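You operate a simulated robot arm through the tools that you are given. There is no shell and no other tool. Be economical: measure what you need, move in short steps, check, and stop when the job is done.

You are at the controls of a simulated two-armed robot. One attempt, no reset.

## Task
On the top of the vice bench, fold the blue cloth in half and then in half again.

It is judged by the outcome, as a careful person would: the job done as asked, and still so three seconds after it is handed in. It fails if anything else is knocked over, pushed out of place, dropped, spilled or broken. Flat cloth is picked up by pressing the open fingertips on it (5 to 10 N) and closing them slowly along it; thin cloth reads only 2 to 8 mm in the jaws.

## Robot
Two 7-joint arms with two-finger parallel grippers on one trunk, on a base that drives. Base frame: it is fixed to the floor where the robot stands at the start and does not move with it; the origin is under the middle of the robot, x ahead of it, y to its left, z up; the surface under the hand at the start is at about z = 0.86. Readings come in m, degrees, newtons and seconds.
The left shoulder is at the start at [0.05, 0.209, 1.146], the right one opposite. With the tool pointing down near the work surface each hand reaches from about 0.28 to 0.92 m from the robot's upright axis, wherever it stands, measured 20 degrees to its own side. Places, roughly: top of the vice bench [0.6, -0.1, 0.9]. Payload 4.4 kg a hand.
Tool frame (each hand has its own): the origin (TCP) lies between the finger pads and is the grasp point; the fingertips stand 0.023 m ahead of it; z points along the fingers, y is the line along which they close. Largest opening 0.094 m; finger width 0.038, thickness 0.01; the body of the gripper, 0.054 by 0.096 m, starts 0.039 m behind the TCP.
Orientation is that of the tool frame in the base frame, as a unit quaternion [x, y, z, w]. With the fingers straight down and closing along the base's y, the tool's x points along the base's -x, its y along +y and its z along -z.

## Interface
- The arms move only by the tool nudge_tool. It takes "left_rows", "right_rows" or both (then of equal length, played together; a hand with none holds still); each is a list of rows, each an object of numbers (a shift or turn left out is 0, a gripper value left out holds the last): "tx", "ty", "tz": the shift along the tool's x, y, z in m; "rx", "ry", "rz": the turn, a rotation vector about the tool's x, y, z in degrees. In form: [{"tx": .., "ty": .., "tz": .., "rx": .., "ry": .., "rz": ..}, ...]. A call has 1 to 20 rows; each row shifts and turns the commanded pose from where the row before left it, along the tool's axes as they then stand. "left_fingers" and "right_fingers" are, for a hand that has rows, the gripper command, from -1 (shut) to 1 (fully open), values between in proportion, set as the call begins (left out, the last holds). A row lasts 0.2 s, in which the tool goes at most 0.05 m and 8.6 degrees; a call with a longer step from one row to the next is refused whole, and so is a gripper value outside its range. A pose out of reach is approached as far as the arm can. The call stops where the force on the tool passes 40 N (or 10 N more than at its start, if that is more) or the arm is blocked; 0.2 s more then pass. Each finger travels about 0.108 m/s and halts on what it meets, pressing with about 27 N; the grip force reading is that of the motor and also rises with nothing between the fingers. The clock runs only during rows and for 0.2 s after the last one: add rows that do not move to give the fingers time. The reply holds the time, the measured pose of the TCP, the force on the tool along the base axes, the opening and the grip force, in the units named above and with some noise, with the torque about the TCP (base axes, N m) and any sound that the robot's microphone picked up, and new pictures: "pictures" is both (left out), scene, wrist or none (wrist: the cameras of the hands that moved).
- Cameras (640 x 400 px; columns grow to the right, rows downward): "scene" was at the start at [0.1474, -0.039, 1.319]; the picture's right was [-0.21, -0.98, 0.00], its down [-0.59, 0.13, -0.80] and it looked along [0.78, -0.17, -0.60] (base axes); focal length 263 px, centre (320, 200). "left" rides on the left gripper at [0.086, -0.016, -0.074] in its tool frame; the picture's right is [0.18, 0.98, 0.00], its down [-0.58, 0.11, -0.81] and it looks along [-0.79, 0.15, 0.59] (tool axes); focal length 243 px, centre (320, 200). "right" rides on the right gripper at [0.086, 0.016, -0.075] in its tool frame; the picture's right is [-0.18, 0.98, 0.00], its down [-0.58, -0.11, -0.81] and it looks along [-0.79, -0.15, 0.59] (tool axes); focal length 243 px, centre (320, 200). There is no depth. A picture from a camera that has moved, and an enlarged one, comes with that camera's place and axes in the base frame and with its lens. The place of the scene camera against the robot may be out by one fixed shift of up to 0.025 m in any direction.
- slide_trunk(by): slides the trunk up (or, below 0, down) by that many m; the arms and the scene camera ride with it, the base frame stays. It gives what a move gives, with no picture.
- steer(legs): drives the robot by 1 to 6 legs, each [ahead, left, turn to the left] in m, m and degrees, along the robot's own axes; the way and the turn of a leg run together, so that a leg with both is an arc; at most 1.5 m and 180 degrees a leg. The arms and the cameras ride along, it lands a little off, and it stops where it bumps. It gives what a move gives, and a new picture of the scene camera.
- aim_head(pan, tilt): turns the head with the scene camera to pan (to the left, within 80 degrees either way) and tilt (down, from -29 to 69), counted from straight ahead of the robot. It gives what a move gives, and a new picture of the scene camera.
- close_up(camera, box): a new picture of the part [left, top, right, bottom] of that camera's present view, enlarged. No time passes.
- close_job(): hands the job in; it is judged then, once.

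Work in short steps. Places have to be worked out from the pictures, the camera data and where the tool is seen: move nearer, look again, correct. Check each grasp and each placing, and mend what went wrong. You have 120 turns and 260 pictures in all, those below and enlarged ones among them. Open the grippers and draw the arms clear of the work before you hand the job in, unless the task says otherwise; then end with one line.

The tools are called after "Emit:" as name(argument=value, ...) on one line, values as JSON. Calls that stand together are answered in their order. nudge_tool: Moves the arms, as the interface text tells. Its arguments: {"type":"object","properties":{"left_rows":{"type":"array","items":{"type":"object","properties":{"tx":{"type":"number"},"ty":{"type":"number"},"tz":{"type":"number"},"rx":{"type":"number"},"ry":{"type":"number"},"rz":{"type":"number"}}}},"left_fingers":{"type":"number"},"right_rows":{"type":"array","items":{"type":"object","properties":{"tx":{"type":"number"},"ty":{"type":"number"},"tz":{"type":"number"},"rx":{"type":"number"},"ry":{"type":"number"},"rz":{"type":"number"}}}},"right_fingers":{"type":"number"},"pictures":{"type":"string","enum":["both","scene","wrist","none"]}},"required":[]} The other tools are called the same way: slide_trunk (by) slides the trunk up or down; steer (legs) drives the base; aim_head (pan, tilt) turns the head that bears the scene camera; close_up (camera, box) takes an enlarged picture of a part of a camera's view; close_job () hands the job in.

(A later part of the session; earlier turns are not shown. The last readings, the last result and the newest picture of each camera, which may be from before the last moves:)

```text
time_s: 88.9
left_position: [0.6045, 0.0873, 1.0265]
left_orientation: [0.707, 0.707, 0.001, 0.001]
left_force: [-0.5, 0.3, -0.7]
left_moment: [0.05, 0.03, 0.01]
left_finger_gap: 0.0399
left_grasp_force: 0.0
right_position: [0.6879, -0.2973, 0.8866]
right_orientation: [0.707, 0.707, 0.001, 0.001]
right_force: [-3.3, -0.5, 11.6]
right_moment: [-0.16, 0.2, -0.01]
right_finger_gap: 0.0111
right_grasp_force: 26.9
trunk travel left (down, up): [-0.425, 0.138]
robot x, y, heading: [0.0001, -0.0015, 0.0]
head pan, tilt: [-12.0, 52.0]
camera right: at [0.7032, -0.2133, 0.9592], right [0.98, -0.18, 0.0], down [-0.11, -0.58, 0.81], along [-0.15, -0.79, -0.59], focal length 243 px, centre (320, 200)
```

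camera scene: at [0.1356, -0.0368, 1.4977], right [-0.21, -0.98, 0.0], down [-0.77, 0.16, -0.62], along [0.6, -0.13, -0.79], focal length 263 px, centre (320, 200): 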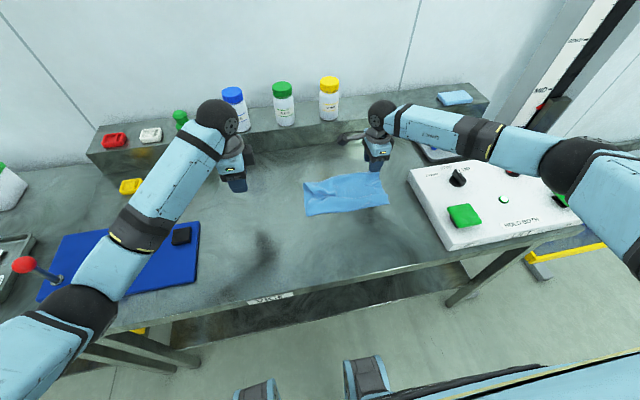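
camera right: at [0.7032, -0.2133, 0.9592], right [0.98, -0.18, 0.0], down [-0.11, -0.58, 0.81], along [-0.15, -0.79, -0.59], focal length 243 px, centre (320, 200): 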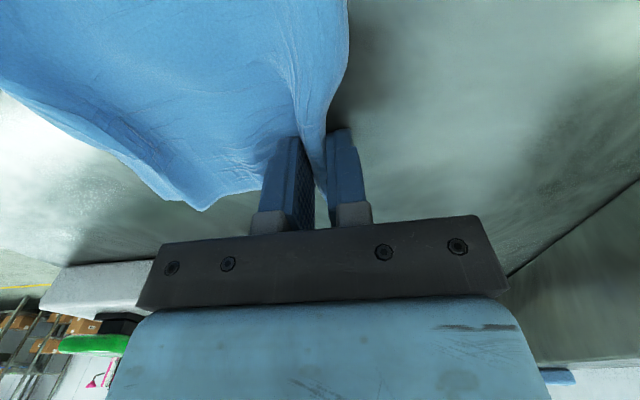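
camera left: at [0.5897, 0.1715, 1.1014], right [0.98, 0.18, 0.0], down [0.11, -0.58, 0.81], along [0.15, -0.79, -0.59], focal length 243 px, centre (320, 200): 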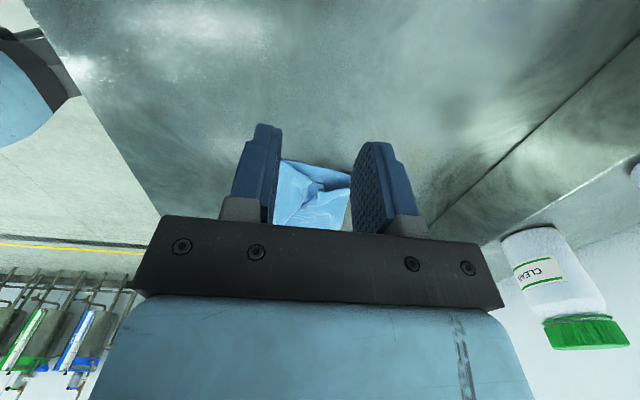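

The fingers are gripping a thick fold of the crest (11 mm, 27 N). Lift a little to test.

Emit:
nudge_tool(right_rows=[{"tz": -0.01}, {"tz": -0.015}, {"tz": -0.02}, {"tz": -0.02}, {"tz": -0.02}, {}], pictures="both")

Emit:
close_up(camera="scene", box=[270, 130, 420, 230])

```text
time_s: 90.3
left_position: [0.6066, 0.0866, 1.0266]
left_orientation: [0.707, 0.707, 0.0, 0.0]
left_force: [0.7, 0.6, -0.1]
left_moment: [-0.02, 0.01, 0.03]
left_finger_gap: 0.0401
left_grasp_force: 0.1
right_position: [0.6892, -0.3011, 0.9698]
right_orientation: [0.706, 0.708, 0.0, 0.0]
right_force: [-0.4, -0.3, -0.2]
right_moment: [0.0, 0.02, 0.02]
right_finger_gap: 0.0105
right_grasp_force: 27.1
trunk travel left (down, up): [-0.425, 0.138]
robot x, y, heading: [-0.0029, -0.0016, 0.2]
head pan, tilt: [-12.0, 52.0]
camera scene: at [0.1361, -0.0364, 1.4976], right [-0.21, -0.98, 0.0], down [-0.77, 0.16, -0.62], along [0.6, -0.13, -0.79], focal length 263 px, centre (320, 200)
camera right: at [0.7049, -0.215, 1.043], right [0.98, -0.18, 0.0], down [-0.11, -0.58, 0.81], along [-0.15, -0.79, -0.59], focal length 243 px, centre (320, 200)
```

scene: 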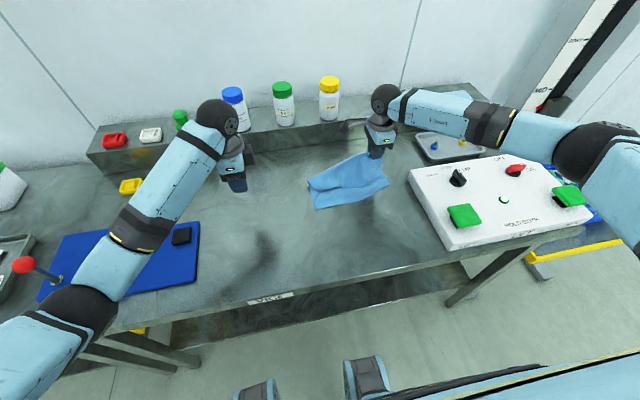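
right: 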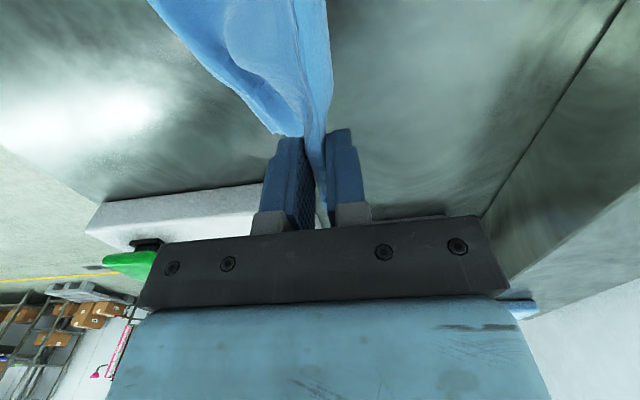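

```text
4.00 times, centred on (345, 180) of scene
camera zoom: at [0.1361, -0.0364, 1.4976], right [-0.21, -0.98, 0.0], down [-0.77, 0.16, -0.62], along [0.6, -0.13, -0.79], focal length 1050 px, centre (220, 280)
```

zoom: 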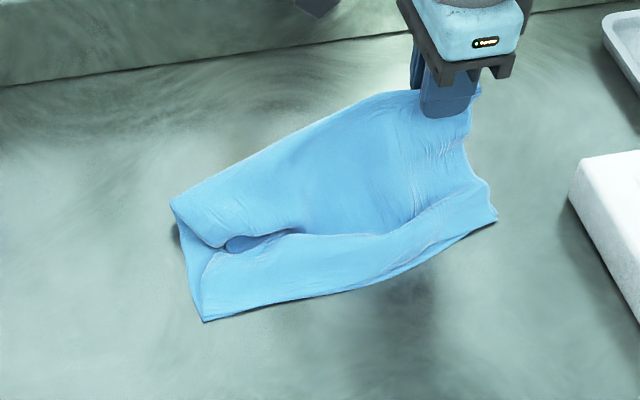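

The crest corner is held, but the light cloth slides along. Pin the left half with the left hand's closed fingertips before turning the page.

Emit:
nudge_tool(left_rows=[{"tx": -0.04}, {"tx": -0.04}, {"tx": -0.04}, {"tx": -0.04}, {"tx": -0.037, "ty": 0.003}, {"tz": 0.04}, {"tz": 0.04}, {"tz": 0.03}, {"tz": 0.02}, {}], left_fingers=-1, pictures="both")

```text
time_s: 92.5
left_position: [0.6116, -0.1093, 0.8964]
left_orientation: [0.707, 0.707, 0.0, 0.0]
left_force: [0.7, -0.8, -0.1]
left_moment: [-0.01, 0.01, -0.04]
left_finger_gap: 0.0001
left_grasp_force: 27.2
right_position: [0.6899, -0.2996, 0.9683]
right_orientation: [0.707, 0.707, 0.0, 0.0]
right_force: [0.1, 0.0, 0.4]
right_moment: [-0.03, -0.02, 0.01]
right_finger_gap: 0.0103
right_grasp_force: 27.2
trunk travel left (down, up): [-0.425, 0.138]
robot x, y, heading: [-0.0032, 0.0003, -0.1]
head pan, tilt: [-12.0, 52.0]
camera scene: at [0.1358, -0.0363, 1.4977], right [-0.21, -0.98, 0.0], down [-0.77, 0.16, -0.62], along [0.6, -0.13, -0.79], focal length 263 px, centre (320, 200)
camera left: at [0.5944, -0.0242, 0.9718], right [0.98, 0.18, 0.0], down [0.11, -0.58, 0.81], along [0.15, -0.79, -0.59], focal length 243 px, centre (320, 200)
```

scene: 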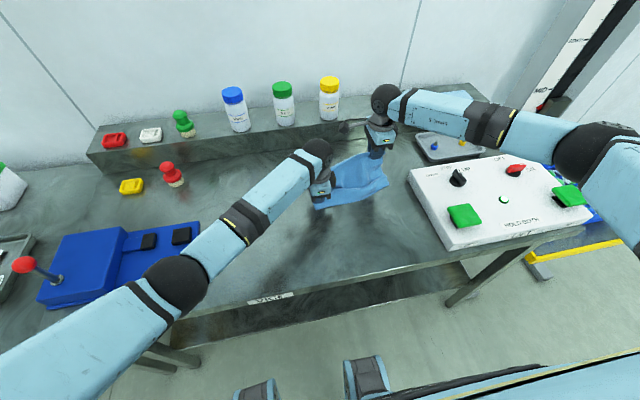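
left: 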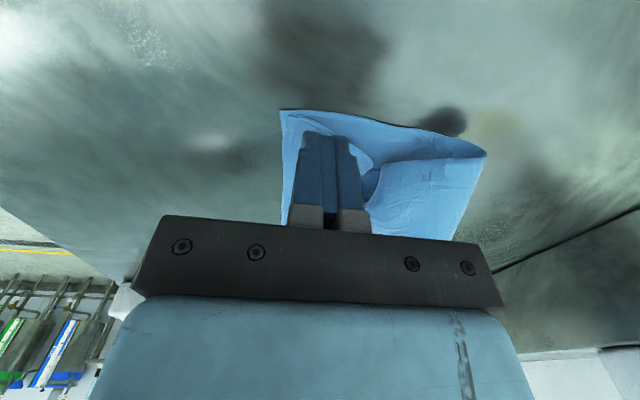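

Press the left fingertips down, then lift the right hand and start the page turn (+y with yaw −45°).

Emit:
nudge_tool(left_rows=[{"tz": 0.006}, {"tz": 0.004}, {"tz": 0.001}, {}, {}, {}, {}, {}, {}, {}, {}, {}, {}], right_rows=[{}, {}, {}, {"tz": -0.025}, {"tz": -0.025, "tx": 0.015}, {"tz": -0.025, "tx": 0.02}, {"tx": 0.02}, {"rz": -7.5}, {"rz": -7.5}, {"rz": -7.5}, {"rz": -7.5}, {"rz": -7.5}, {"rz": -7.5}], pictures="both")

Emit:
close_up(camera="scene", box=[270, 130, 420, 230])

```text
time_s: 95.3
left_position: [0.6099, -0.1092, 0.8865]
left_orientation: [0.707, 0.707, 0.0, 0.0]
left_force: [1.4, -0.4, 2.7]
left_moment: [-0.01, 0.0, -0.04]
left_finger_gap: 0.0001
left_grasp_force: 26.8
right_position: [0.6886, -0.245, 1.0442]
right_orientation: [0.382, 0.924, 0.0, 0.0]
right_force: [0.2, 0.0, -0.6]
right_moment: [-0.02, 0.01, -0.02]
right_finger_gap: 0.0045
right_grasp_force: 26.8
trunk travel left (down, up): [-0.425, 0.138]
robot x, y, heading: [0.0031, 0.0035, 0.2]
head pan, tilt: [-12.0, 52.0]
camera scene: at [0.1356, -0.0362, 1.4977], right [-0.21, -0.98, 0.0], down [-0.77, 0.16, -0.62], along [0.6, -0.13, -0.79], focal length 263 px, centre (320, 200)
camera right: at [0.6382, -0.1732, 1.1181], right [0.82, 0.57, 0.0], down [0.33, -0.49, 0.81], along [0.46, -0.66, -0.59], focal length 243 px, centre (320, 200)
camera left: at [0.5934, -0.024, 0.9609], right [0.98, 0.18, 0.0], down [0.11, -0.58, 0.81], along [0.15, -0.79, -0.59], focal length 243 px, centre (320, 200)
```

scene: 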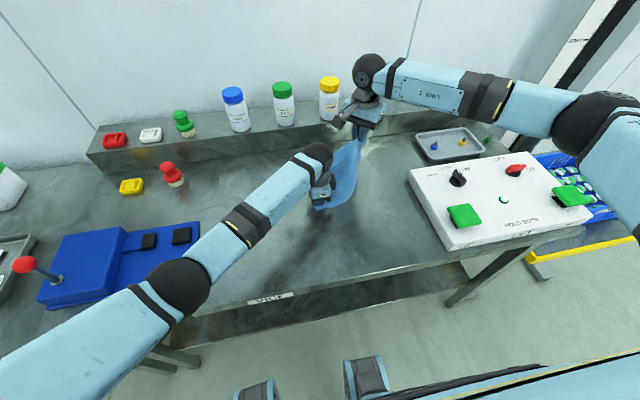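
right: 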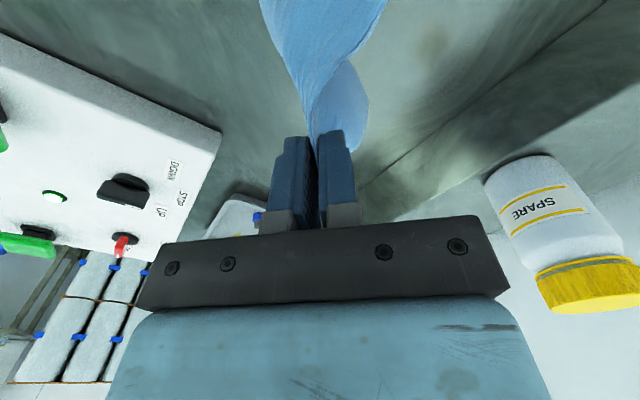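
left: 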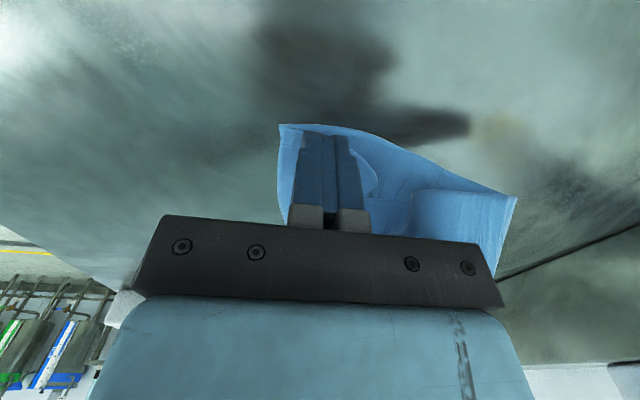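

```text
4.00 times, centred on (345, 180) of scene
camera zoom: at [0.1356, -0.0362, 1.4977], right [-0.21, -0.98, 0.0], down [-0.77, 0.16, -0.62], along [0.6, -0.13, -0.79], focal length 1050 px, centre (220, 280)
```

zoom: 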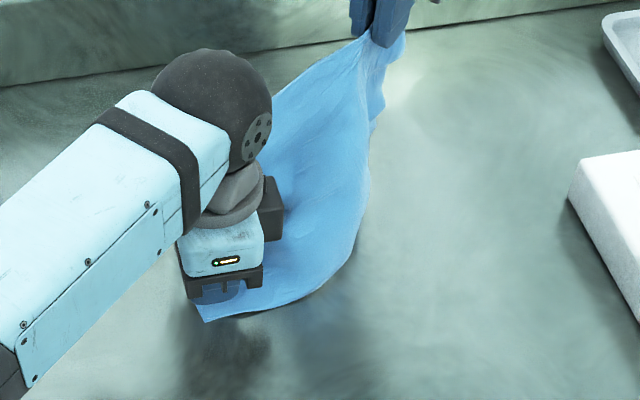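

The corner is up and turning. Continue the turn another 45°, staying clear of the left arm, with the left hand still pinning.

Emit:
nudge_tool(right_rows=[{"tx": 0.013, "ty": 0.002}, {"tx": 0.013, "ty": 0.002}, {"tx": 0.013, "ty": 0.002}, {"rz": -7.5}, {"rz": -7.5}, {"rz": -7.5}, {"rz": -7.5}, {"rz": -7.5}, {"rz": -7.5}, {}], pictures="both")

Emit:
close_up(camera="scene", box=[270, 130, 420, 230])

```text
time_s: 97.5
left_position: [0.6097, -0.109, 0.8864]
left_orientation: [0.707, 0.707, 0.001, 0.0]
left_force: [0.4, 0.6, 2.2]
left_moment: [-0.04, 0.0, -0.03]
left_finger_gap: 0.0
left_grasp_force: 27.0
right_position: [0.6674, -0.2129, 1.0451]
right_orientation: [-0.001, 1.0, 0.0, 0.0]
right_force: [-0.1, -0.5, 0.0]
right_moment: [0.02, -0.01, -0.06]
right_finger_gap: 0.0044
right_grasp_force: 27.5
trunk travel left (down, up): [-0.425, 0.138]
robot x, y, heading: [-0.0009, 0.0001, 0.2]
head pan, tilt: [-12.0, 52.0]
camera scene: at [0.1357, -0.0363, 1.4977], right [-0.21, -0.98, 0.0], down [-0.77, 0.16, -0.62], along [0.6, -0.13, -0.79], focal length 263 px, centre (320, 200)
camera right: at [0.5789, -0.1973, 1.118], right [0.18, 0.98, 0.0], down [0.58, -0.11, 0.81], along [0.79, -0.15, -0.59], focal length 243 px, centre (320, 200)
```

scene: 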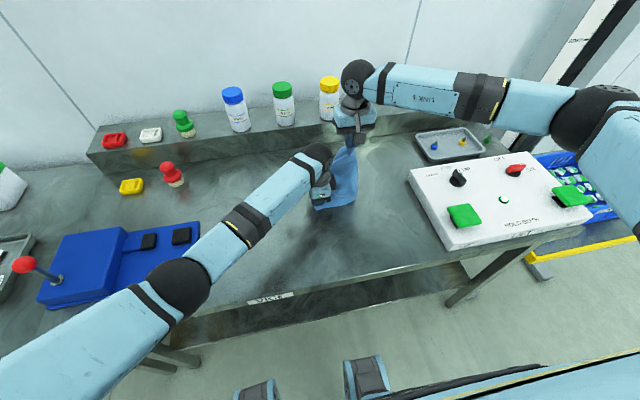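
right: 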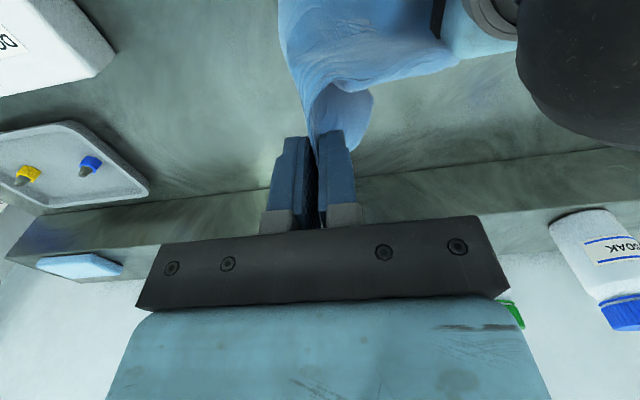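

```text
4.00 times, centred on (345, 180) of scene
camera zoom: at [0.1357, -0.0363, 1.4977], right [-0.21, -0.98, 0.0], down [-0.77, 0.16, -0.62], along [0.6, -0.13, -0.79], focal length 1050 px, centre (220, 280)
```

zoom: 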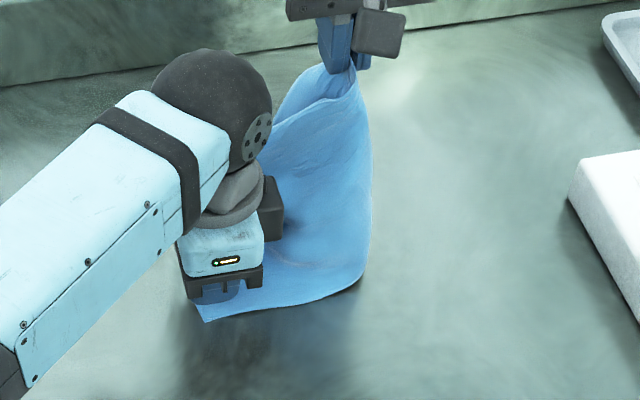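

The page is halfway over, with a clean fold line forming on the right. Withdraw the left hand to the left before the panel comes down.

Emit:
nudge_tool(left_rows=[{"tz": -0.008}, {"tz": -0.012, "tx": 0.02}, {"tx": 0.04, "tz": -0.01}, {"tx": 0.045, "tz": -0.02}, {"tx": 0.045, "tz": -0.02}, {"tx": 0.045}, {"tx": 0.03}, {}], pictures="none")

Emit:
close_up(camera="scene", box=[270, 120, 420, 230])

```text
time_s: 99.3
left_position: [0.6121, 0.1166, 0.956]
left_orientation: [0.707, 0.707, 0.0, 0.0]
left_force: [0.1, 0.6, -0.3]
left_moment: [0.04, -0.01, 0.0]
left_finger_gap: 0.0001
left_grasp_force: 27.0
right_position: [0.667, -0.2121, 1.0436]
right_orientation: [-0.001, 1.0, 0.0, 0.001]
right_force: [-0.1, 0.1, 0.0]
right_moment: [-0.01, 0.03, -0.04]
right_finger_gap: 0.0042
right_grasp_force: 27.1
trunk travel left (down, up): [-0.425, 0.138]
robot x, y, heading: [-0.0019, 0.0005, -0.2]
head pan, tilt: [-12.0, 52.0]
```

```text
3.64 times, centred on (345, 175) of scene
camera zoom: at [0.136, -0.0369, 1.4976], right [-0.21, -0.98, 0.0], down [-0.77, 0.16, -0.62], along [0.6, -0.13, -0.79], focal length 955 px, centre (229, 291)
```

zoom: 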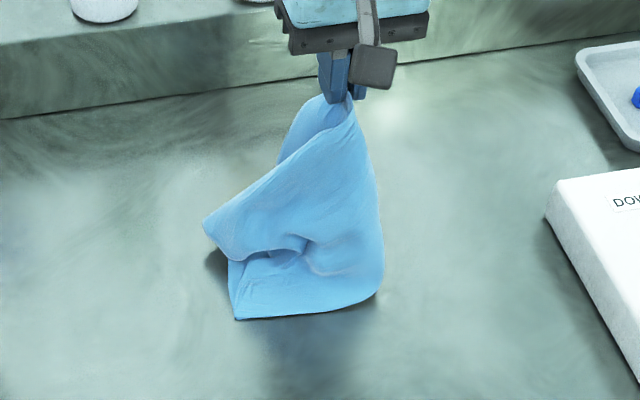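

Turn continues: move the right hand over the left half (toward near-left), finishing the 180° yaw.

Emit:
nudge_tool(right_rows=[{"tx": 0.01, "ty": 0.02, "tz": -0.005}, {"tx": 0.015, "ty": 0.02, "tz": -0.005}, {"rz": -7.5}, {"rz": -7.5}, {"rz": -7.5}, {"rz": -7.5}, {"rz": -7.5}, {"rz": -7.5}, {"rz": -7.5}, {"rz": -7.5}, {"rz": -7.5}, {"rz": -7.5}, {"rz": -7.5}, {"rz": -7.5}, {"tx": -0.015, "ty": -0.015, "tz": -0.005}, {"tx": -0.02, "ty": -0.02}, {}], pictures="scene")

Emit:
close_up(camera="scene", box=[270, 120, 420, 230])

Emit:
close_up(camera="left", box=[120, 60, 520, 220])

```text
time_s: 102.9
left_position: [0.611, 0.1165, 0.9568]
left_orientation: [0.707, 0.707, 0.0, 0.0]
left_force: [0.4, 0.0, 0.2]
left_moment: [-0.02, 0.03, 0.0]
left_finger_gap: 0.0
left_grasp_force: 27.1
right_position: [0.6516, -0.1719, 1.056]
right_orientation: [-0.412, 0.911, 0.0, 0.001]
right_force: [0.5, 0.6, 0.2]
right_moment: [0.03, -0.02, -0.05]
right_finger_gap: 0.0045
right_grasp_force: 27.4
right hand out of reach, approached as far as the arm can: row 9, 10, 11, 12, 13, 14, 15, 16
trunk travel left (down, up): [-0.425, 0.138]
robot x, y, heading: [0.0033, -0.002, -0.2]
head pan, tilt: [-12.0, 52.0]
camera scene: at [0.1358, -0.0356, 1.4977], right [-0.21, -0.98, 0.0], down [-0.77, 0.16, -0.62], along [0.6, -0.13, -0.79], focal length 263 px, centre (320, 200)
```

scene: 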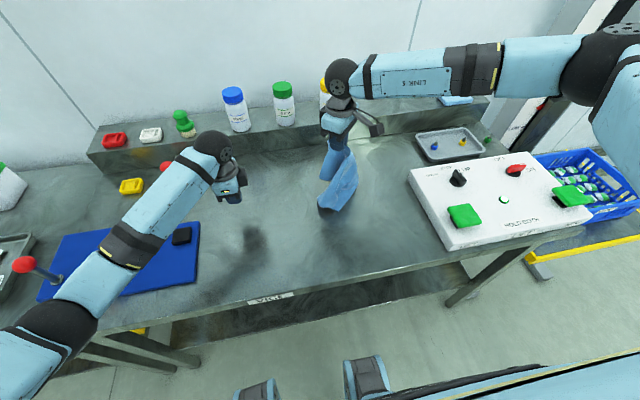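

```text
3.64 times, centred on (345, 175) of scene
camera zoom: at [0.1358, -0.0356, 1.4977], right [-0.21, -0.98, 0.0], down [-0.77, 0.16, -0.62], along [0.6, -0.13, -0.79], focal length 955 px, centre (229, 291)
```

zoom: 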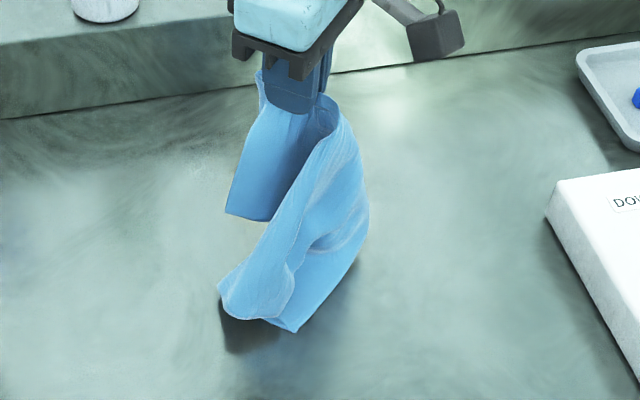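

```text
1.60 times, centred on (320, 140) of left
camera zoom: at [0.5947, 0.2015, 1.0312], right [0.98, 0.18, 0.0], down [0.11, -0.58, 0.81], along [0.15, -0.79, -0.59], focal length 388 px, centre (320, 296)
```

zoom: 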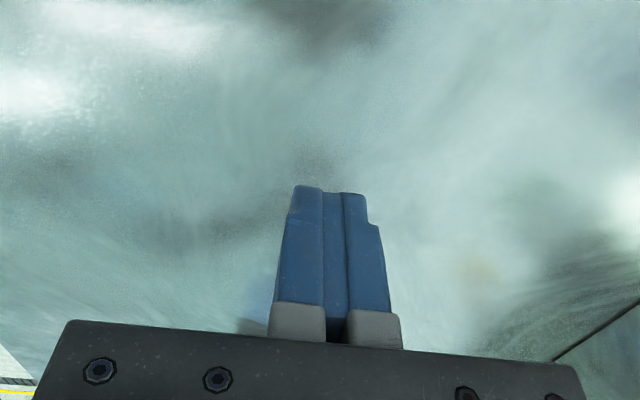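

The wrist reached its limit and the left half swung around. I'll abandon the page turn: lift the whole cloth, unwind the wrist, and lay it back down square, then fold crest to near edge using both hands. First lift and unwind, moving the left arm clear.

Emit:
nudge_tool(left_rows=[{"tx": 0.03, "tz": -0.03}, {"tx": 0.03, "tz": -0.03}, {"tx": 0.03, "tz": -0.03}, {"tz": -0.03}, {}, {}, {}, {}, {}], right_rows=[{"tz": -0.035}, {"tz": -0.035}, {"tz": -0.035}, {"tz": -0.035}, {"rz": 8.5}, {"rz": 8.5}, {"rz": 8.5}, {"rz": 8.5}, {}], pictures="scene")

```text
time_s: 104.9
left_position: [0.6079, 0.2041, 1.0754]
left_orientation: [0.707, 0.707, 0.0, 0.0]
left_force: [0.1, -0.5, 1.0]
left_moment: [-0.01, 0.01, -0.03]
left_finger_gap: 0.0
left_grasp_force: 26.9
right_position: [0.6523, -0.1727, 1.197]
right_orientation: [-0.128, 0.992, 0.0, 0.0]
right_force: [-0.4, -0.9, -0.5]
right_moment: [-0.02, -0.02, 0.05]
right_finger_gap: 0.004
right_grasp_force: 27.4
trunk travel left (down, up): [-0.425, 0.138]
robot x, y, heading: [0.0002, 0.0014, -0.3]
head pan, tilt: [-12.0, 52.0]
camera scene: at [0.1358, -0.0363, 1.4977], right [-0.21, -0.98, 0.0], down [-0.77, 0.16, -0.62], along [0.6, -0.13, -0.79], focal length 263 px, centre (320, 200)
```

scene: 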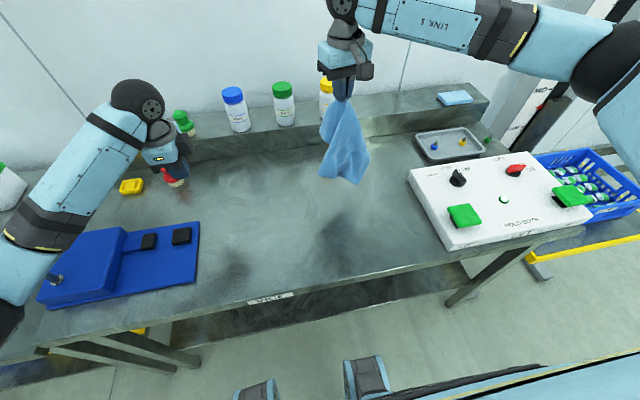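

Unwind fully and move to the start point for laying the cloth diagonally back down.

Emit:
nudge_tool(right_rows=[{"rz": 8}, {"rz": 8}, {"rz": 8}, {"rz": 8}, {"rz": 8}, {"rz": 8}, {"rz": 8}, {"rz": 8}, {"rz": 8}, {"rz": 8}, {"rz": 8}, {"rz": 8}, {"rz": 8}, {"tx": 0.02, "ty": -0.018}, {"tx": 0.025, "ty": -0.018}, {"tx": 0.025, "ty": -0.018}, {"tx": 0.02, "ty": -0.018}, {}, {}, {}], pictures="scene")

Emit:
close_up(camera="scene", box=[240, 60, 440, 220])

```text
time_s: 109.1
left_position: [0.608, 0.2044, 1.0765]
left_orientation: [0.707, 0.707, 0.0, -0.001]
left_force: [0.7, -0.7, 0.0]
left_moment: [0.0, 0.02, 0.0]
left_finger_gap: 0.0001
left_grasp_force: 27.0
right_position: [0.5793, -0.0828, 1.1972]
right_orientation: [0.702, 0.712, 0.0, 0.001]
right_force: [0.8, -0.2, 0.4]
right_moment: [0.01, 0.02, 0.1]
right_finger_gap: 0.0042
right_grasp_force: 26.6
trunk travel left (down, up): [-0.425, 0.138]
robot x, y, heading: [0.0012, -0.001, -0.1]
head pan, tilt: [-12.0, 52.0]
camera scene: at [0.1359, -0.0363, 1.4976], right [-0.21, -0.98, 0.0], down [-0.77, 0.16, -0.62], along [0.6, -0.13, -0.79], focal length 263 px, centre (320, 200)
```

scene: 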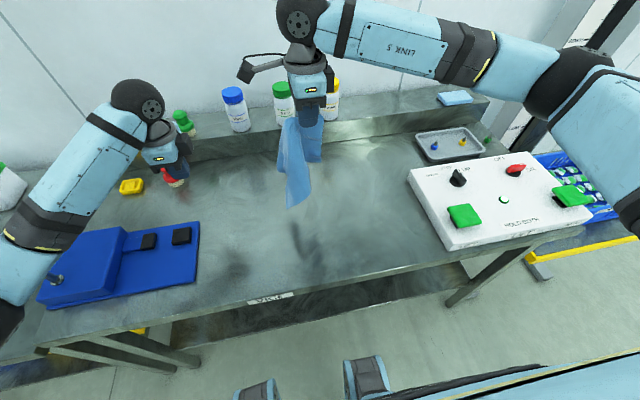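

```text
2.50 times, centred on (340, 140) of scene
camera zoom: at [0.1359, -0.0363, 1.4976], right [-0.21, -0.98, 0.0], down [-0.77, 0.16, -0.62], along [0.6, -0.13, -0.79], focal length 656 px, centre (270, 350)
```

zoom: 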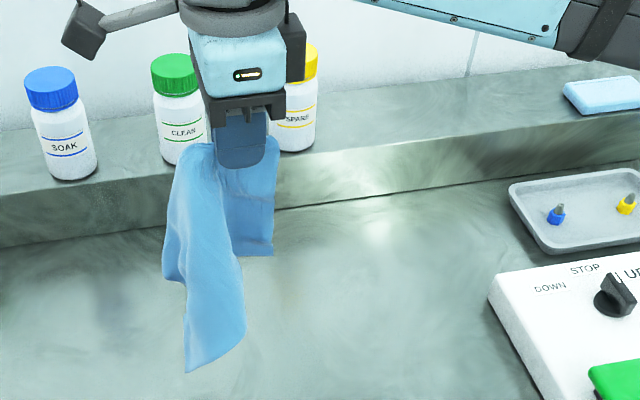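

Lay it down diagonally (away and to the right) so it trails out flat.

Emit:
nudge_tool(right_rows=[{"tz": 0.024, "tx": -0.012, "ty": 0.006}, {"tz": 0.024, "tx": -0.016, "ty": 0.009}, {"tz": 0.024, "tx": -0.018, "ty": 0.01}, {"tz": 0.024, "tx": -0.018, "ty": 0.01}, {"tz": 0.024, "tx": -0.018, "ty": 0.01}, {"tz": 0.024, "tx": -0.018, "ty": 0.01}, {"tz": 0.024, "tx": -0.018, "ty": 0.01}, {"tz": 0.024, "tx": -0.018, "ty": 0.01}, {"tz": 0.024, "tx": -0.018, "ty": 0.01}, {"tz": 0.024, "tx": -0.018, "ty": 0.01}, {"tz": 0.024, "tx": -0.018, "ty": 0.01}, {"tz": 0.022, "tx": -0.014, "ty": 0.01}, {"tz": 0.014, "tx": -0.01, "ty": 0.005}, {}], pictures="scene")

Emit:
close_up(camera="scene", box=[270, 120, 430, 230])

```text
time_s: 112.1
left_position: [0.6083, 0.2041, 1.0757]
left_orientation: [0.707, 0.707, 0.001, 0.001]
left_force: [0.2, 0.7, 0.1]
left_moment: [-0.01, 0.0, 0.05]
left_finger_gap: 0.0
left_grasp_force: 26.7
right_position: [0.6991, -0.2966, 0.895]
right_orientation: [0.702, 0.712, 0.0, 0.001]
right_force: [0.7, 0.3, -0.1]
right_moment: [-0.01, 0.04, 0.03]
right_finger_gap: 0.004
right_grasp_force: 26.4
trunk travel left (down, up): [-0.425, 0.138]
robot x, y, heading: [0.0009, -0.0004, -0.0]
head pan, tilt: [-12.0, 52.0]
camera scene: at [0.1357, -0.0361, 1.4977], right [-0.21, -0.98, 0.0], down [-0.77, 0.16, -0.62], along [0.6, -0.13, -0.79], focal length 263 px, centre (320, 200)
```

scene: 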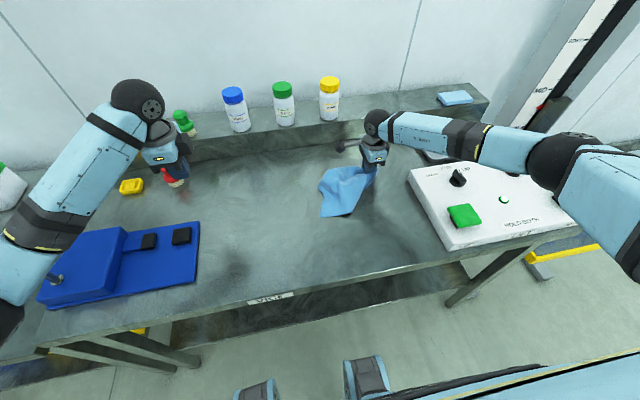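

```text
3.64 times, centred on (350, 175) of scene
camera zoom: at [0.1357, -0.0361, 1.4977], right [-0.21, -0.98, 0.0], down [-0.77, 0.16, -0.62], along [0.6, -0.13, -0.79], focal length 955 px, centre (211, 291)
```

zoom: 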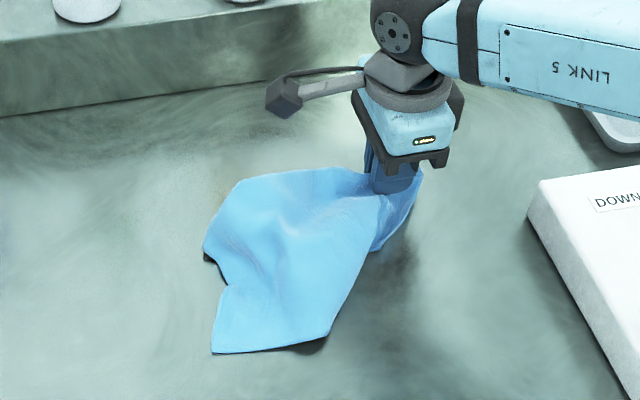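

The cloth is partly doubled under on the right. Release, back off and take a clear look.

Emit:
nudge_tool(right_rows=[{"tz": 0.005}, {}, {}, {"tz": -0.03}, {"tz": -0.04}, {"tz": -0.04, "tx": -0.02}, {"ty": 0.03, "tz": -0.03}, {}], right_fingers=-0.2, pictures="wrist")

Emit:
close_up(camera="scene", box=[270, 120, 430, 230])

```text
time_s: 113.9
left_position: [0.6089, 0.2049, 1.0757]
left_orientation: [0.707, 0.707, 0.001, -0.001]
left_force: [-0.3, -0.4, 0.0]
left_moment: [0.04, -0.03, 0.03]
left_finger_gap: 0.0002
left_grasp_force: 26.7
right_position: [0.7307, -0.3166, 1.032]
right_orientation: [0.702, 0.712, -0.001, 0.0]
right_force: [-0.4, -0.4, 0.7]
right_moment: [0.01, -0.04, -0.03]
right_finger_gap: 0.0375
right_grasp_force: 0.0
trunk travel left (down, up): [-0.425, 0.138]
robot x, y, heading: [0.0014, -0.0004, -0.2]
head pan, tilt: [-12.0, 52.0]
camera right: at [0.7446, -0.2312, 1.1063], right [0.99, -0.17, 0.0], down [-0.1, -0.58, 0.81], along [-0.14, -0.79, -0.59], focal length 243 px, centre (320, 200)
```

right: 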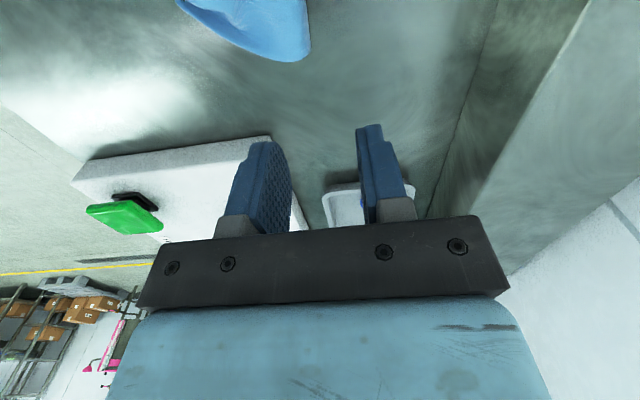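

```text
3.64 times, centred on (350, 175) of scene
camera zoom: at [0.1352, -0.0374, 1.4977], right [-0.21, -0.98, 0.0], down [-0.77, 0.16, -0.62], along [0.6, -0.13, -0.79], focal length 955 px, centre (211, 291)
```

zoom: 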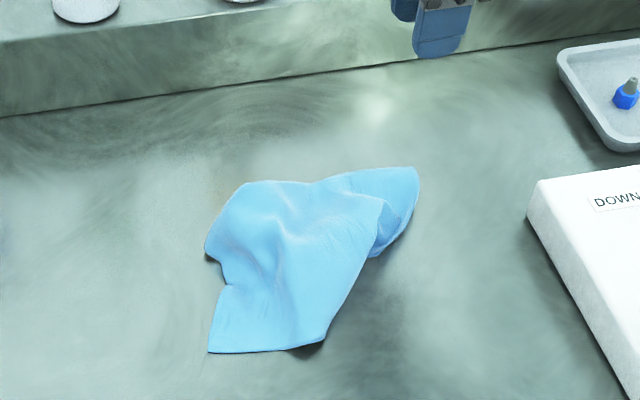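

Need a better view of the layers. Bring the left hand's camera nearer and enlarge.

Emit:
nudge_tool(left_rows=[{"tx": -0.04, "tz": -0.01}, {"tx": -0.04, "tz": -0.01}, {"tx": -0.03, "tz": -0.01}, {}], pictures="none")

Emit:
close_up(camera="left", box=[160, 60, 480, 260])

Emit:
close_up(camera="scene", box=[310, 155, 390, 225])

```text
time_s: 114.9
left_position: [0.609, 0.0962, 1.1082]
left_orientation: [0.707, 0.707, 0.0, 0.0]
left_force: [-0.1, 0.1, 0.2]
left_moment: [0.02, -0.02, 0.0]
left_finger_gap: 0.0
left_grasp_force: 27.2
right_position: [0.7311, -0.3156, 1.0336]
right_orientation: [0.702, 0.712, 0.002, 0.0]
right_force: [-0.3, 0.6, 0.7]
right_moment: [-0.02, -0.02, 0.0]
right_finger_gap: 0.0377
right_grasp_force: 0.1
trunk travel left (down, up): [-0.425, 0.138]
robot x, y, heading: [0.0013, 0.0006, 0.0]
head pan, tilt: [-12.0, 52.0]
```

```text
2.00 times, centred on (320, 160) of left
camera zoom: at [0.5922, 0.1803, 1.183], right [0.98, 0.18, 0.0], down [0.11, -0.58, 0.81], along [0.15, -0.79, -0.59], focal length 485 px, centre (320, 280)
```

zoom: 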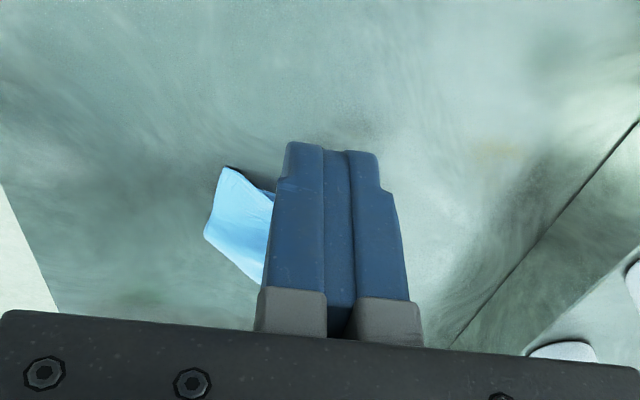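

```text
5.71 times, centred on (350, 190) of scene
camera zoom: at [0.1358, -0.0358, 1.4977], right [-0.21, -0.98, 0.0], down [-0.77, 0.16, -0.62], along [0.6, -0.13, -0.79], focal length 1500 px, centre (149, 257)
```

zoom: 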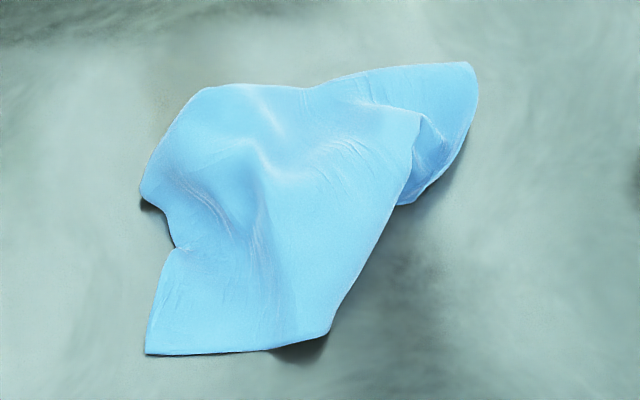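

The cloth has actually ended up doubled again: the left half lies on top of the right half, only skewed by ~3 cm. I'll loop‑pinch the top panel near its crest corner and slide it into line. Position the right hand there with matching yaw.

Emit:
nudge_tool(left_rows=[{"tx": 0.03}, {"tx": 0.03}, {"tx": 0.03}, {"tx": 0.03}, {}, {}, {}, {}, {}], right_rows=[{"tx": 0.0163, "ty": -0.0155, "tz": 0.0}, {"tx": 0.0163, "ty": -0.0155, "tz": 0.02}, {"tx": 0.0163, "ty": -0.0155, "tz": 0.03}, {"tx": 0.0163, "ty": -0.0155, "tz": 0.03}, {"rz": 7.2, "tz": 0.02}, {"rz": 7.2}, {"rz": 7.2}, {"rz": 7.2}, {}], right_fingers=-0.23, pictures="wrist")

Emit:
close_up(camera="scene", box=[290, 140, 410, 230])

```text
time_s: 116.9
left_position: [0.6089, 0.2149, 1.1076]
left_orientation: [0.707, 0.707, 0.0, 0.0]
left_force: [0.7, 0.7, 0.4]
left_moment: [0.0, 0.02, 0.0]
left_finger_gap: 0.0001
left_grasp_force: 27.1
right_position: [0.6687, -0.2504, 0.9318]
right_orientation: [0.858, 0.514, -0.001, 0.0]
right_force: [0.3, 0.4, 0.6]
right_moment: [-0.02, -0.01, -0.01]
right_finger_gap: 0.0361
right_grasp_force: 0.1
trunk travel left (down, up): [-0.425, 0.138]
robot x, y, heading: [-0.0029, 0.0008, -0.2]
head pan, tilt: [-12.0, 52.0]
camera right: at [0.7229, -0.1829, 1.0056], right [0.78, -0.63, 0.0], down [-0.37, -0.46, 0.81], along [-0.5, -0.63, -0.59], focal length 243 px, centre (320, 200)
camera left: at [0.5923, 0.2999, 1.1825], right [0.98, 0.18, 0.0], down [0.11, -0.58, 0.81], along [0.15, -0.79, -0.59], focal length 243 px, centre (320, 200)
```

right: 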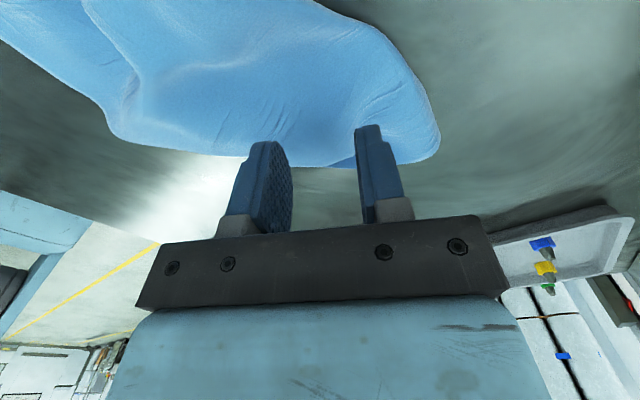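
left: 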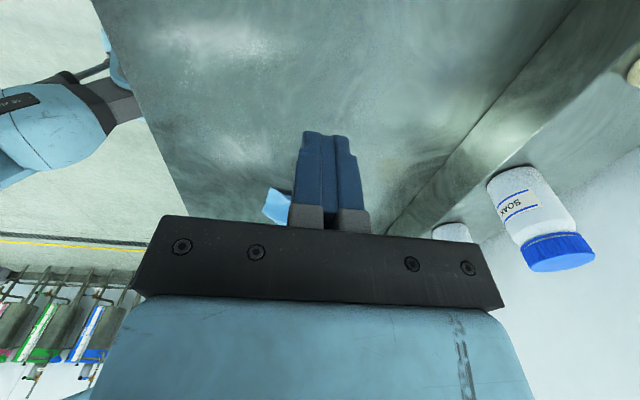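

```text
4.44 times, centred on (350, 185) of scene
camera zoom: at [0.1358, -0.0361, 1.4977], right [-0.21, -0.98, 0.0], down [-0.77, 0.16, -0.62], along [0.6, -0.13, -0.79], focal length 1167 px, centre (187, 267)
```

zoom: 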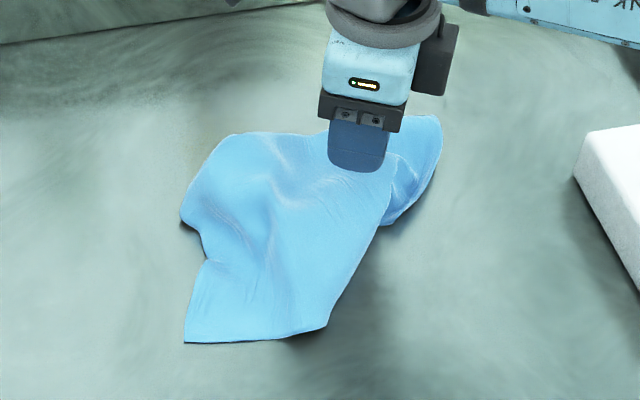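

I need to tell free edges from folds. Take tighter enlargements of both sides.

Emit:
close_up(camera="scene", box=[320, 165, 360, 220])

Emit:
close_up(camera="scene", box=[345, 160, 385, 210])

Emit:
close_up(camera="right", box=[60, 0, 460, 200])

```text
7.27 times, centred on (340, 192) of scene
camera zoom: at [0.1358, -0.0361, 1.4977], right [-0.21, -0.98, 0.0], down [-0.77, 0.16, -0.62], along [0.6, -0.13, -0.79], focal length 1910 px, centre (174, 254)
```

zoom: 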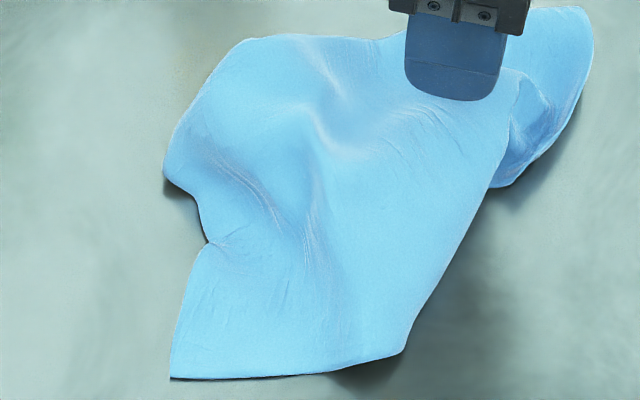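

```text
8.00 times, centred on (365, 185) of scene
camera zoom: at [0.1358, -0.0361, 1.4977], right [-0.21, -0.98, 0.0], down [-0.77, 0.16, -0.62], along [0.6, -0.13, -0.79], focal length 2100 px, centre (-40, 320)
```

zoom: 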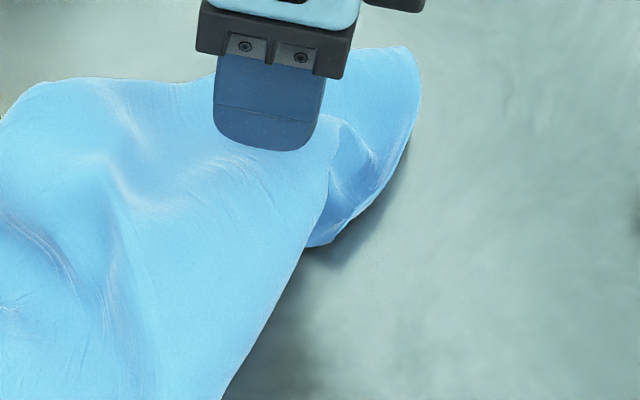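

```text
1.60 times, centred on (260, 100) of right
camera zoom: at [0.7229, -0.1829, 1.0056], right [0.78, -0.63, 0.0], down [-0.37, -0.46, 0.81], along [-0.5, -0.63, -0.59], focal length 388 px, centre (416, 360)
```

zoom: 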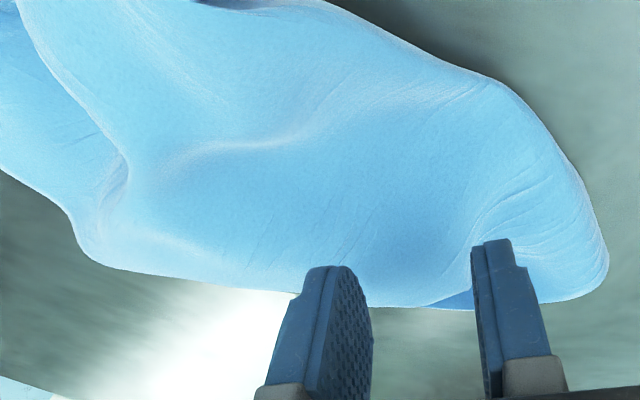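

Most likely reading: the sheet is still folded once, with its near‑right corner tucked underneath. I'll re-grip the crest's right corner with the right hand while the left hand pins the near-left corner, lift so the tucked corner drops free, and lay it out again moving away from me.

Emit:
nudge_tool(left_rows=[{"tx": -0.04}, {"tx": -0.045}, {"tx": -0.045}, {"tx": -0.045}, {"tx": -0.045, "ty": -0.01}, {"tx": -0.045, "ty": -0.015}, {"tx": -0.045, "ty": -0.01}, {"tx": -0.02, "tz": 0.03}, {"tz": 0.045}, {"tz": 0.045}, {"tz": 0.045}, {"tz": 0.045}, {}], right_rows=[{"tz": -0.02}, {"rz": -7.2}, {"rz": -7.2}, {"rz": -7.2}, {"rz": -7.2}, {"tx": -0.018, "ty": 0.011}, {"tx": -0.018, "ty": 0.011}, {"tx": -0.018, "ty": 0.011}, {"tz": 0.02}, {"tz": 0.015}, {"tz": 0.015}, {"tz": 0.007}, {}], left_fingers=-1, right_fingers=-0.2, pictures="both")

Emit:
close_up(camera="scene", box=[290, 140, 410, 230])

```text
time_s: 119.7
left_position: [0.5729, -0.112, 0.895]
left_orientation: [0.707, 0.708, -0.001, -0.001]
left_force: [-0.2, -1.1, 0.0]
left_moment: [0.01, 0.0, -0.02]
left_finger_gap: 0.0
left_grasp_force: 26.6
right_position: [0.7014, -0.3062, 0.8951]
right_orientation: [0.703, 0.712, 0.0, 0.0]
right_force: [-0.1, 0.2, -0.4]
right_moment: [-0.04, 0.03, 0.01]
right_finger_gap: 0.0377
right_grasp_force: 0.1
trunk travel left (down, up): [-0.425, 0.138]
robot x, y, heading: [0.0018, 0.0022, -0.3]
head pan, tilt: [-12.0, 52.0]
camera scene: at [0.1356, -0.0362, 1.4977], right [-0.21, -0.98, 0.0], down [-0.77, 0.16, -0.62], along [0.6, -0.13, -0.79], focal length 263 px, centre (320, 200)
camera right: at [0.716, -0.2205, 0.9682], right [0.99, -0.17, 0.0], down [-0.1, -0.58, 0.81], along [-0.14, -0.79, -0.59], focal length 243 px, centre (320, 200)
camera left: at [0.5565, -0.0272, 0.9708], right [0.98, 0.18, 0.0], down [0.11, -0.58, 0.81], along [0.15, -0.79, -0.59], focal length 243 px, centre (320, 200)
```

scene: 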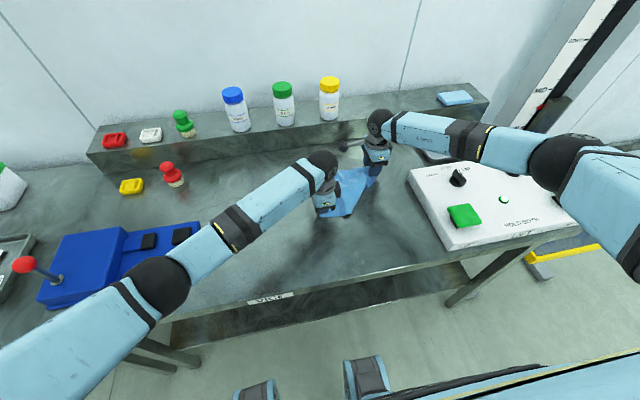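
right: 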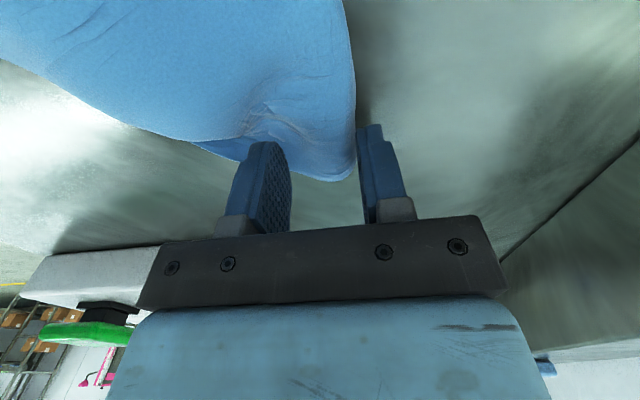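
left: 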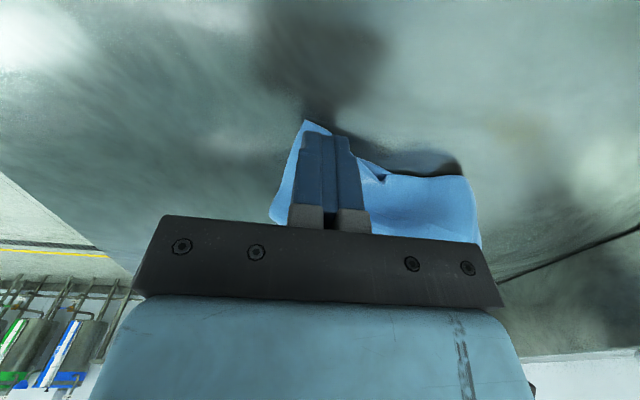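

```text
4.44 times, centred on (350, 185) of scene
camera zoom: at [0.1356, -0.0362, 1.4977], right [-0.21, -0.98, 0.0], down [-0.77, 0.16, -0.62], along [0.6, -0.13, -0.79], focal length 1167 px, centre (187, 267)
```

zoom: 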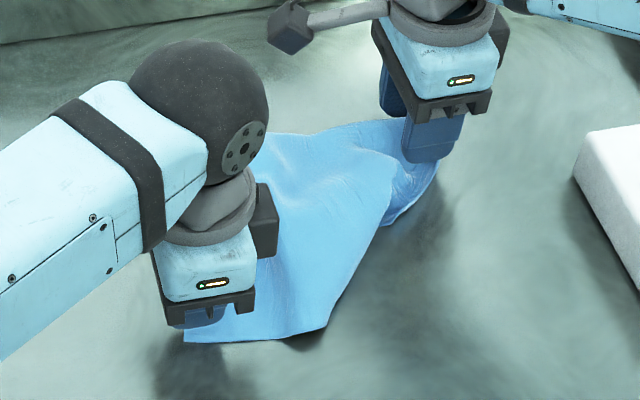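

Both in place. Press both down and close the right hand on the crest.

Emit:
nudge_tool(left_rows=[{"tz": 0.006}, {"tz": 0.005}, {}, {}], right_rows=[{"tz": 0.005}, {"tz": 0.004}, {"tz": 0.0015}, {}], pictures="none")

Emit:
nudge_tool(right_rows=[{}, {}, {}], right_fingers=-0.5, pictures="none")

Emit:
nudge_tool(right_rows=[{}, {}, {}, {}], right_fingers=-1, pictures="wrist")

```text
time_s: 120.7
left_position: [0.5735, -0.1129, 0.8867]
left_orientation: [0.707, 0.707, 0.0, 0.0]
left_force: [0.2, -0.2, 0.3]
left_moment: [0.01, 0.02, -0.02]
left_finger_gap: 0.0
left_grasp_force: 26.9
right_position: [0.7028, -0.3071, 0.8862]
right_orientation: [0.703, 0.711, 0.001, 0.001]
right_force: [-0.1, -1.6, 6.8]
right_moment: [0.06, 0.06, 0.05]
right_finger_gap: 0.0381
right_grasp_force: 0.7
trunk travel left (down, up): [-0.425, 0.138]
robot x, y, heading: [-0.0002, 0.0023, 0.2]
head pan, tilt: [-12.0, 52.0]
```

```text
time_s: 121.5
left_position: [0.5742, -0.1125, 0.885]
left_orientation: [0.707, 0.707, 0.001, 0.001]
left_force: [-0.3, 0.4, -0.5]
left_moment: [0.02, 0.0, 0.0]
left_finger_gap: 0.0001
left_grasp_force: 27.1
right_position: [0.7027, -0.3062, 0.8853]
right_orientation: [0.702, 0.712, 0.0, 0.001]
right_force: [0.8, 1.2, 6.7]
right_moment: [0.08, 0.1, -0.04]
right_finger_gap: 0.0232
right_grasp_force: 0.1
trunk travel left (down, up): [-0.425, 0.138]
robot x, y, heading: [0.0018, 0.0003, -0.2]
head pan, tilt: [-12.0, 52.0]
```

```text
time_s: 122.5
left_position: [0.5727, -0.1137, 0.8859]
left_orientation: [0.707, 0.707, 0.0, 0.001]
left_force: [-0.4, 0.2, 0.4]
left_moment: [-0.01, -0.01, 0.0]
left_finger_gap: 0.0001
left_grasp_force: 27.1
right_position: [0.7014, -0.3062, 0.8862]
right_orientation: [0.702, 0.712, 0.001, 0.0]
right_force: [-1.9, 0.7, 7.8]
right_moment: [0.12, 0.08, 0.01]
right_finger_gap: 0.0109
right_grasp_force: 27.1
trunk travel left (down, up): [-0.425, 0.138]
robot x, y, heading: [0.0018, -0.001, -0.2]
head pan, tilt: [-12.0, 52.0]
camera right: at [0.7155, -0.2196, 0.9593], right [0.99, -0.17, 0.0], down [-0.1, -0.58, 0.81], along [-0.14, -0.79, -0.59], focal length 243 px, centre (320, 200)
```

right: 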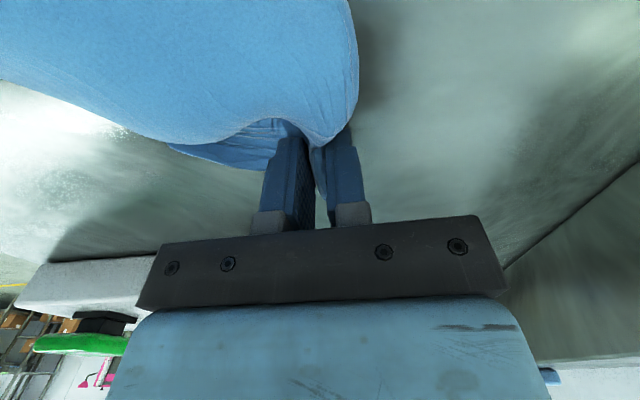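

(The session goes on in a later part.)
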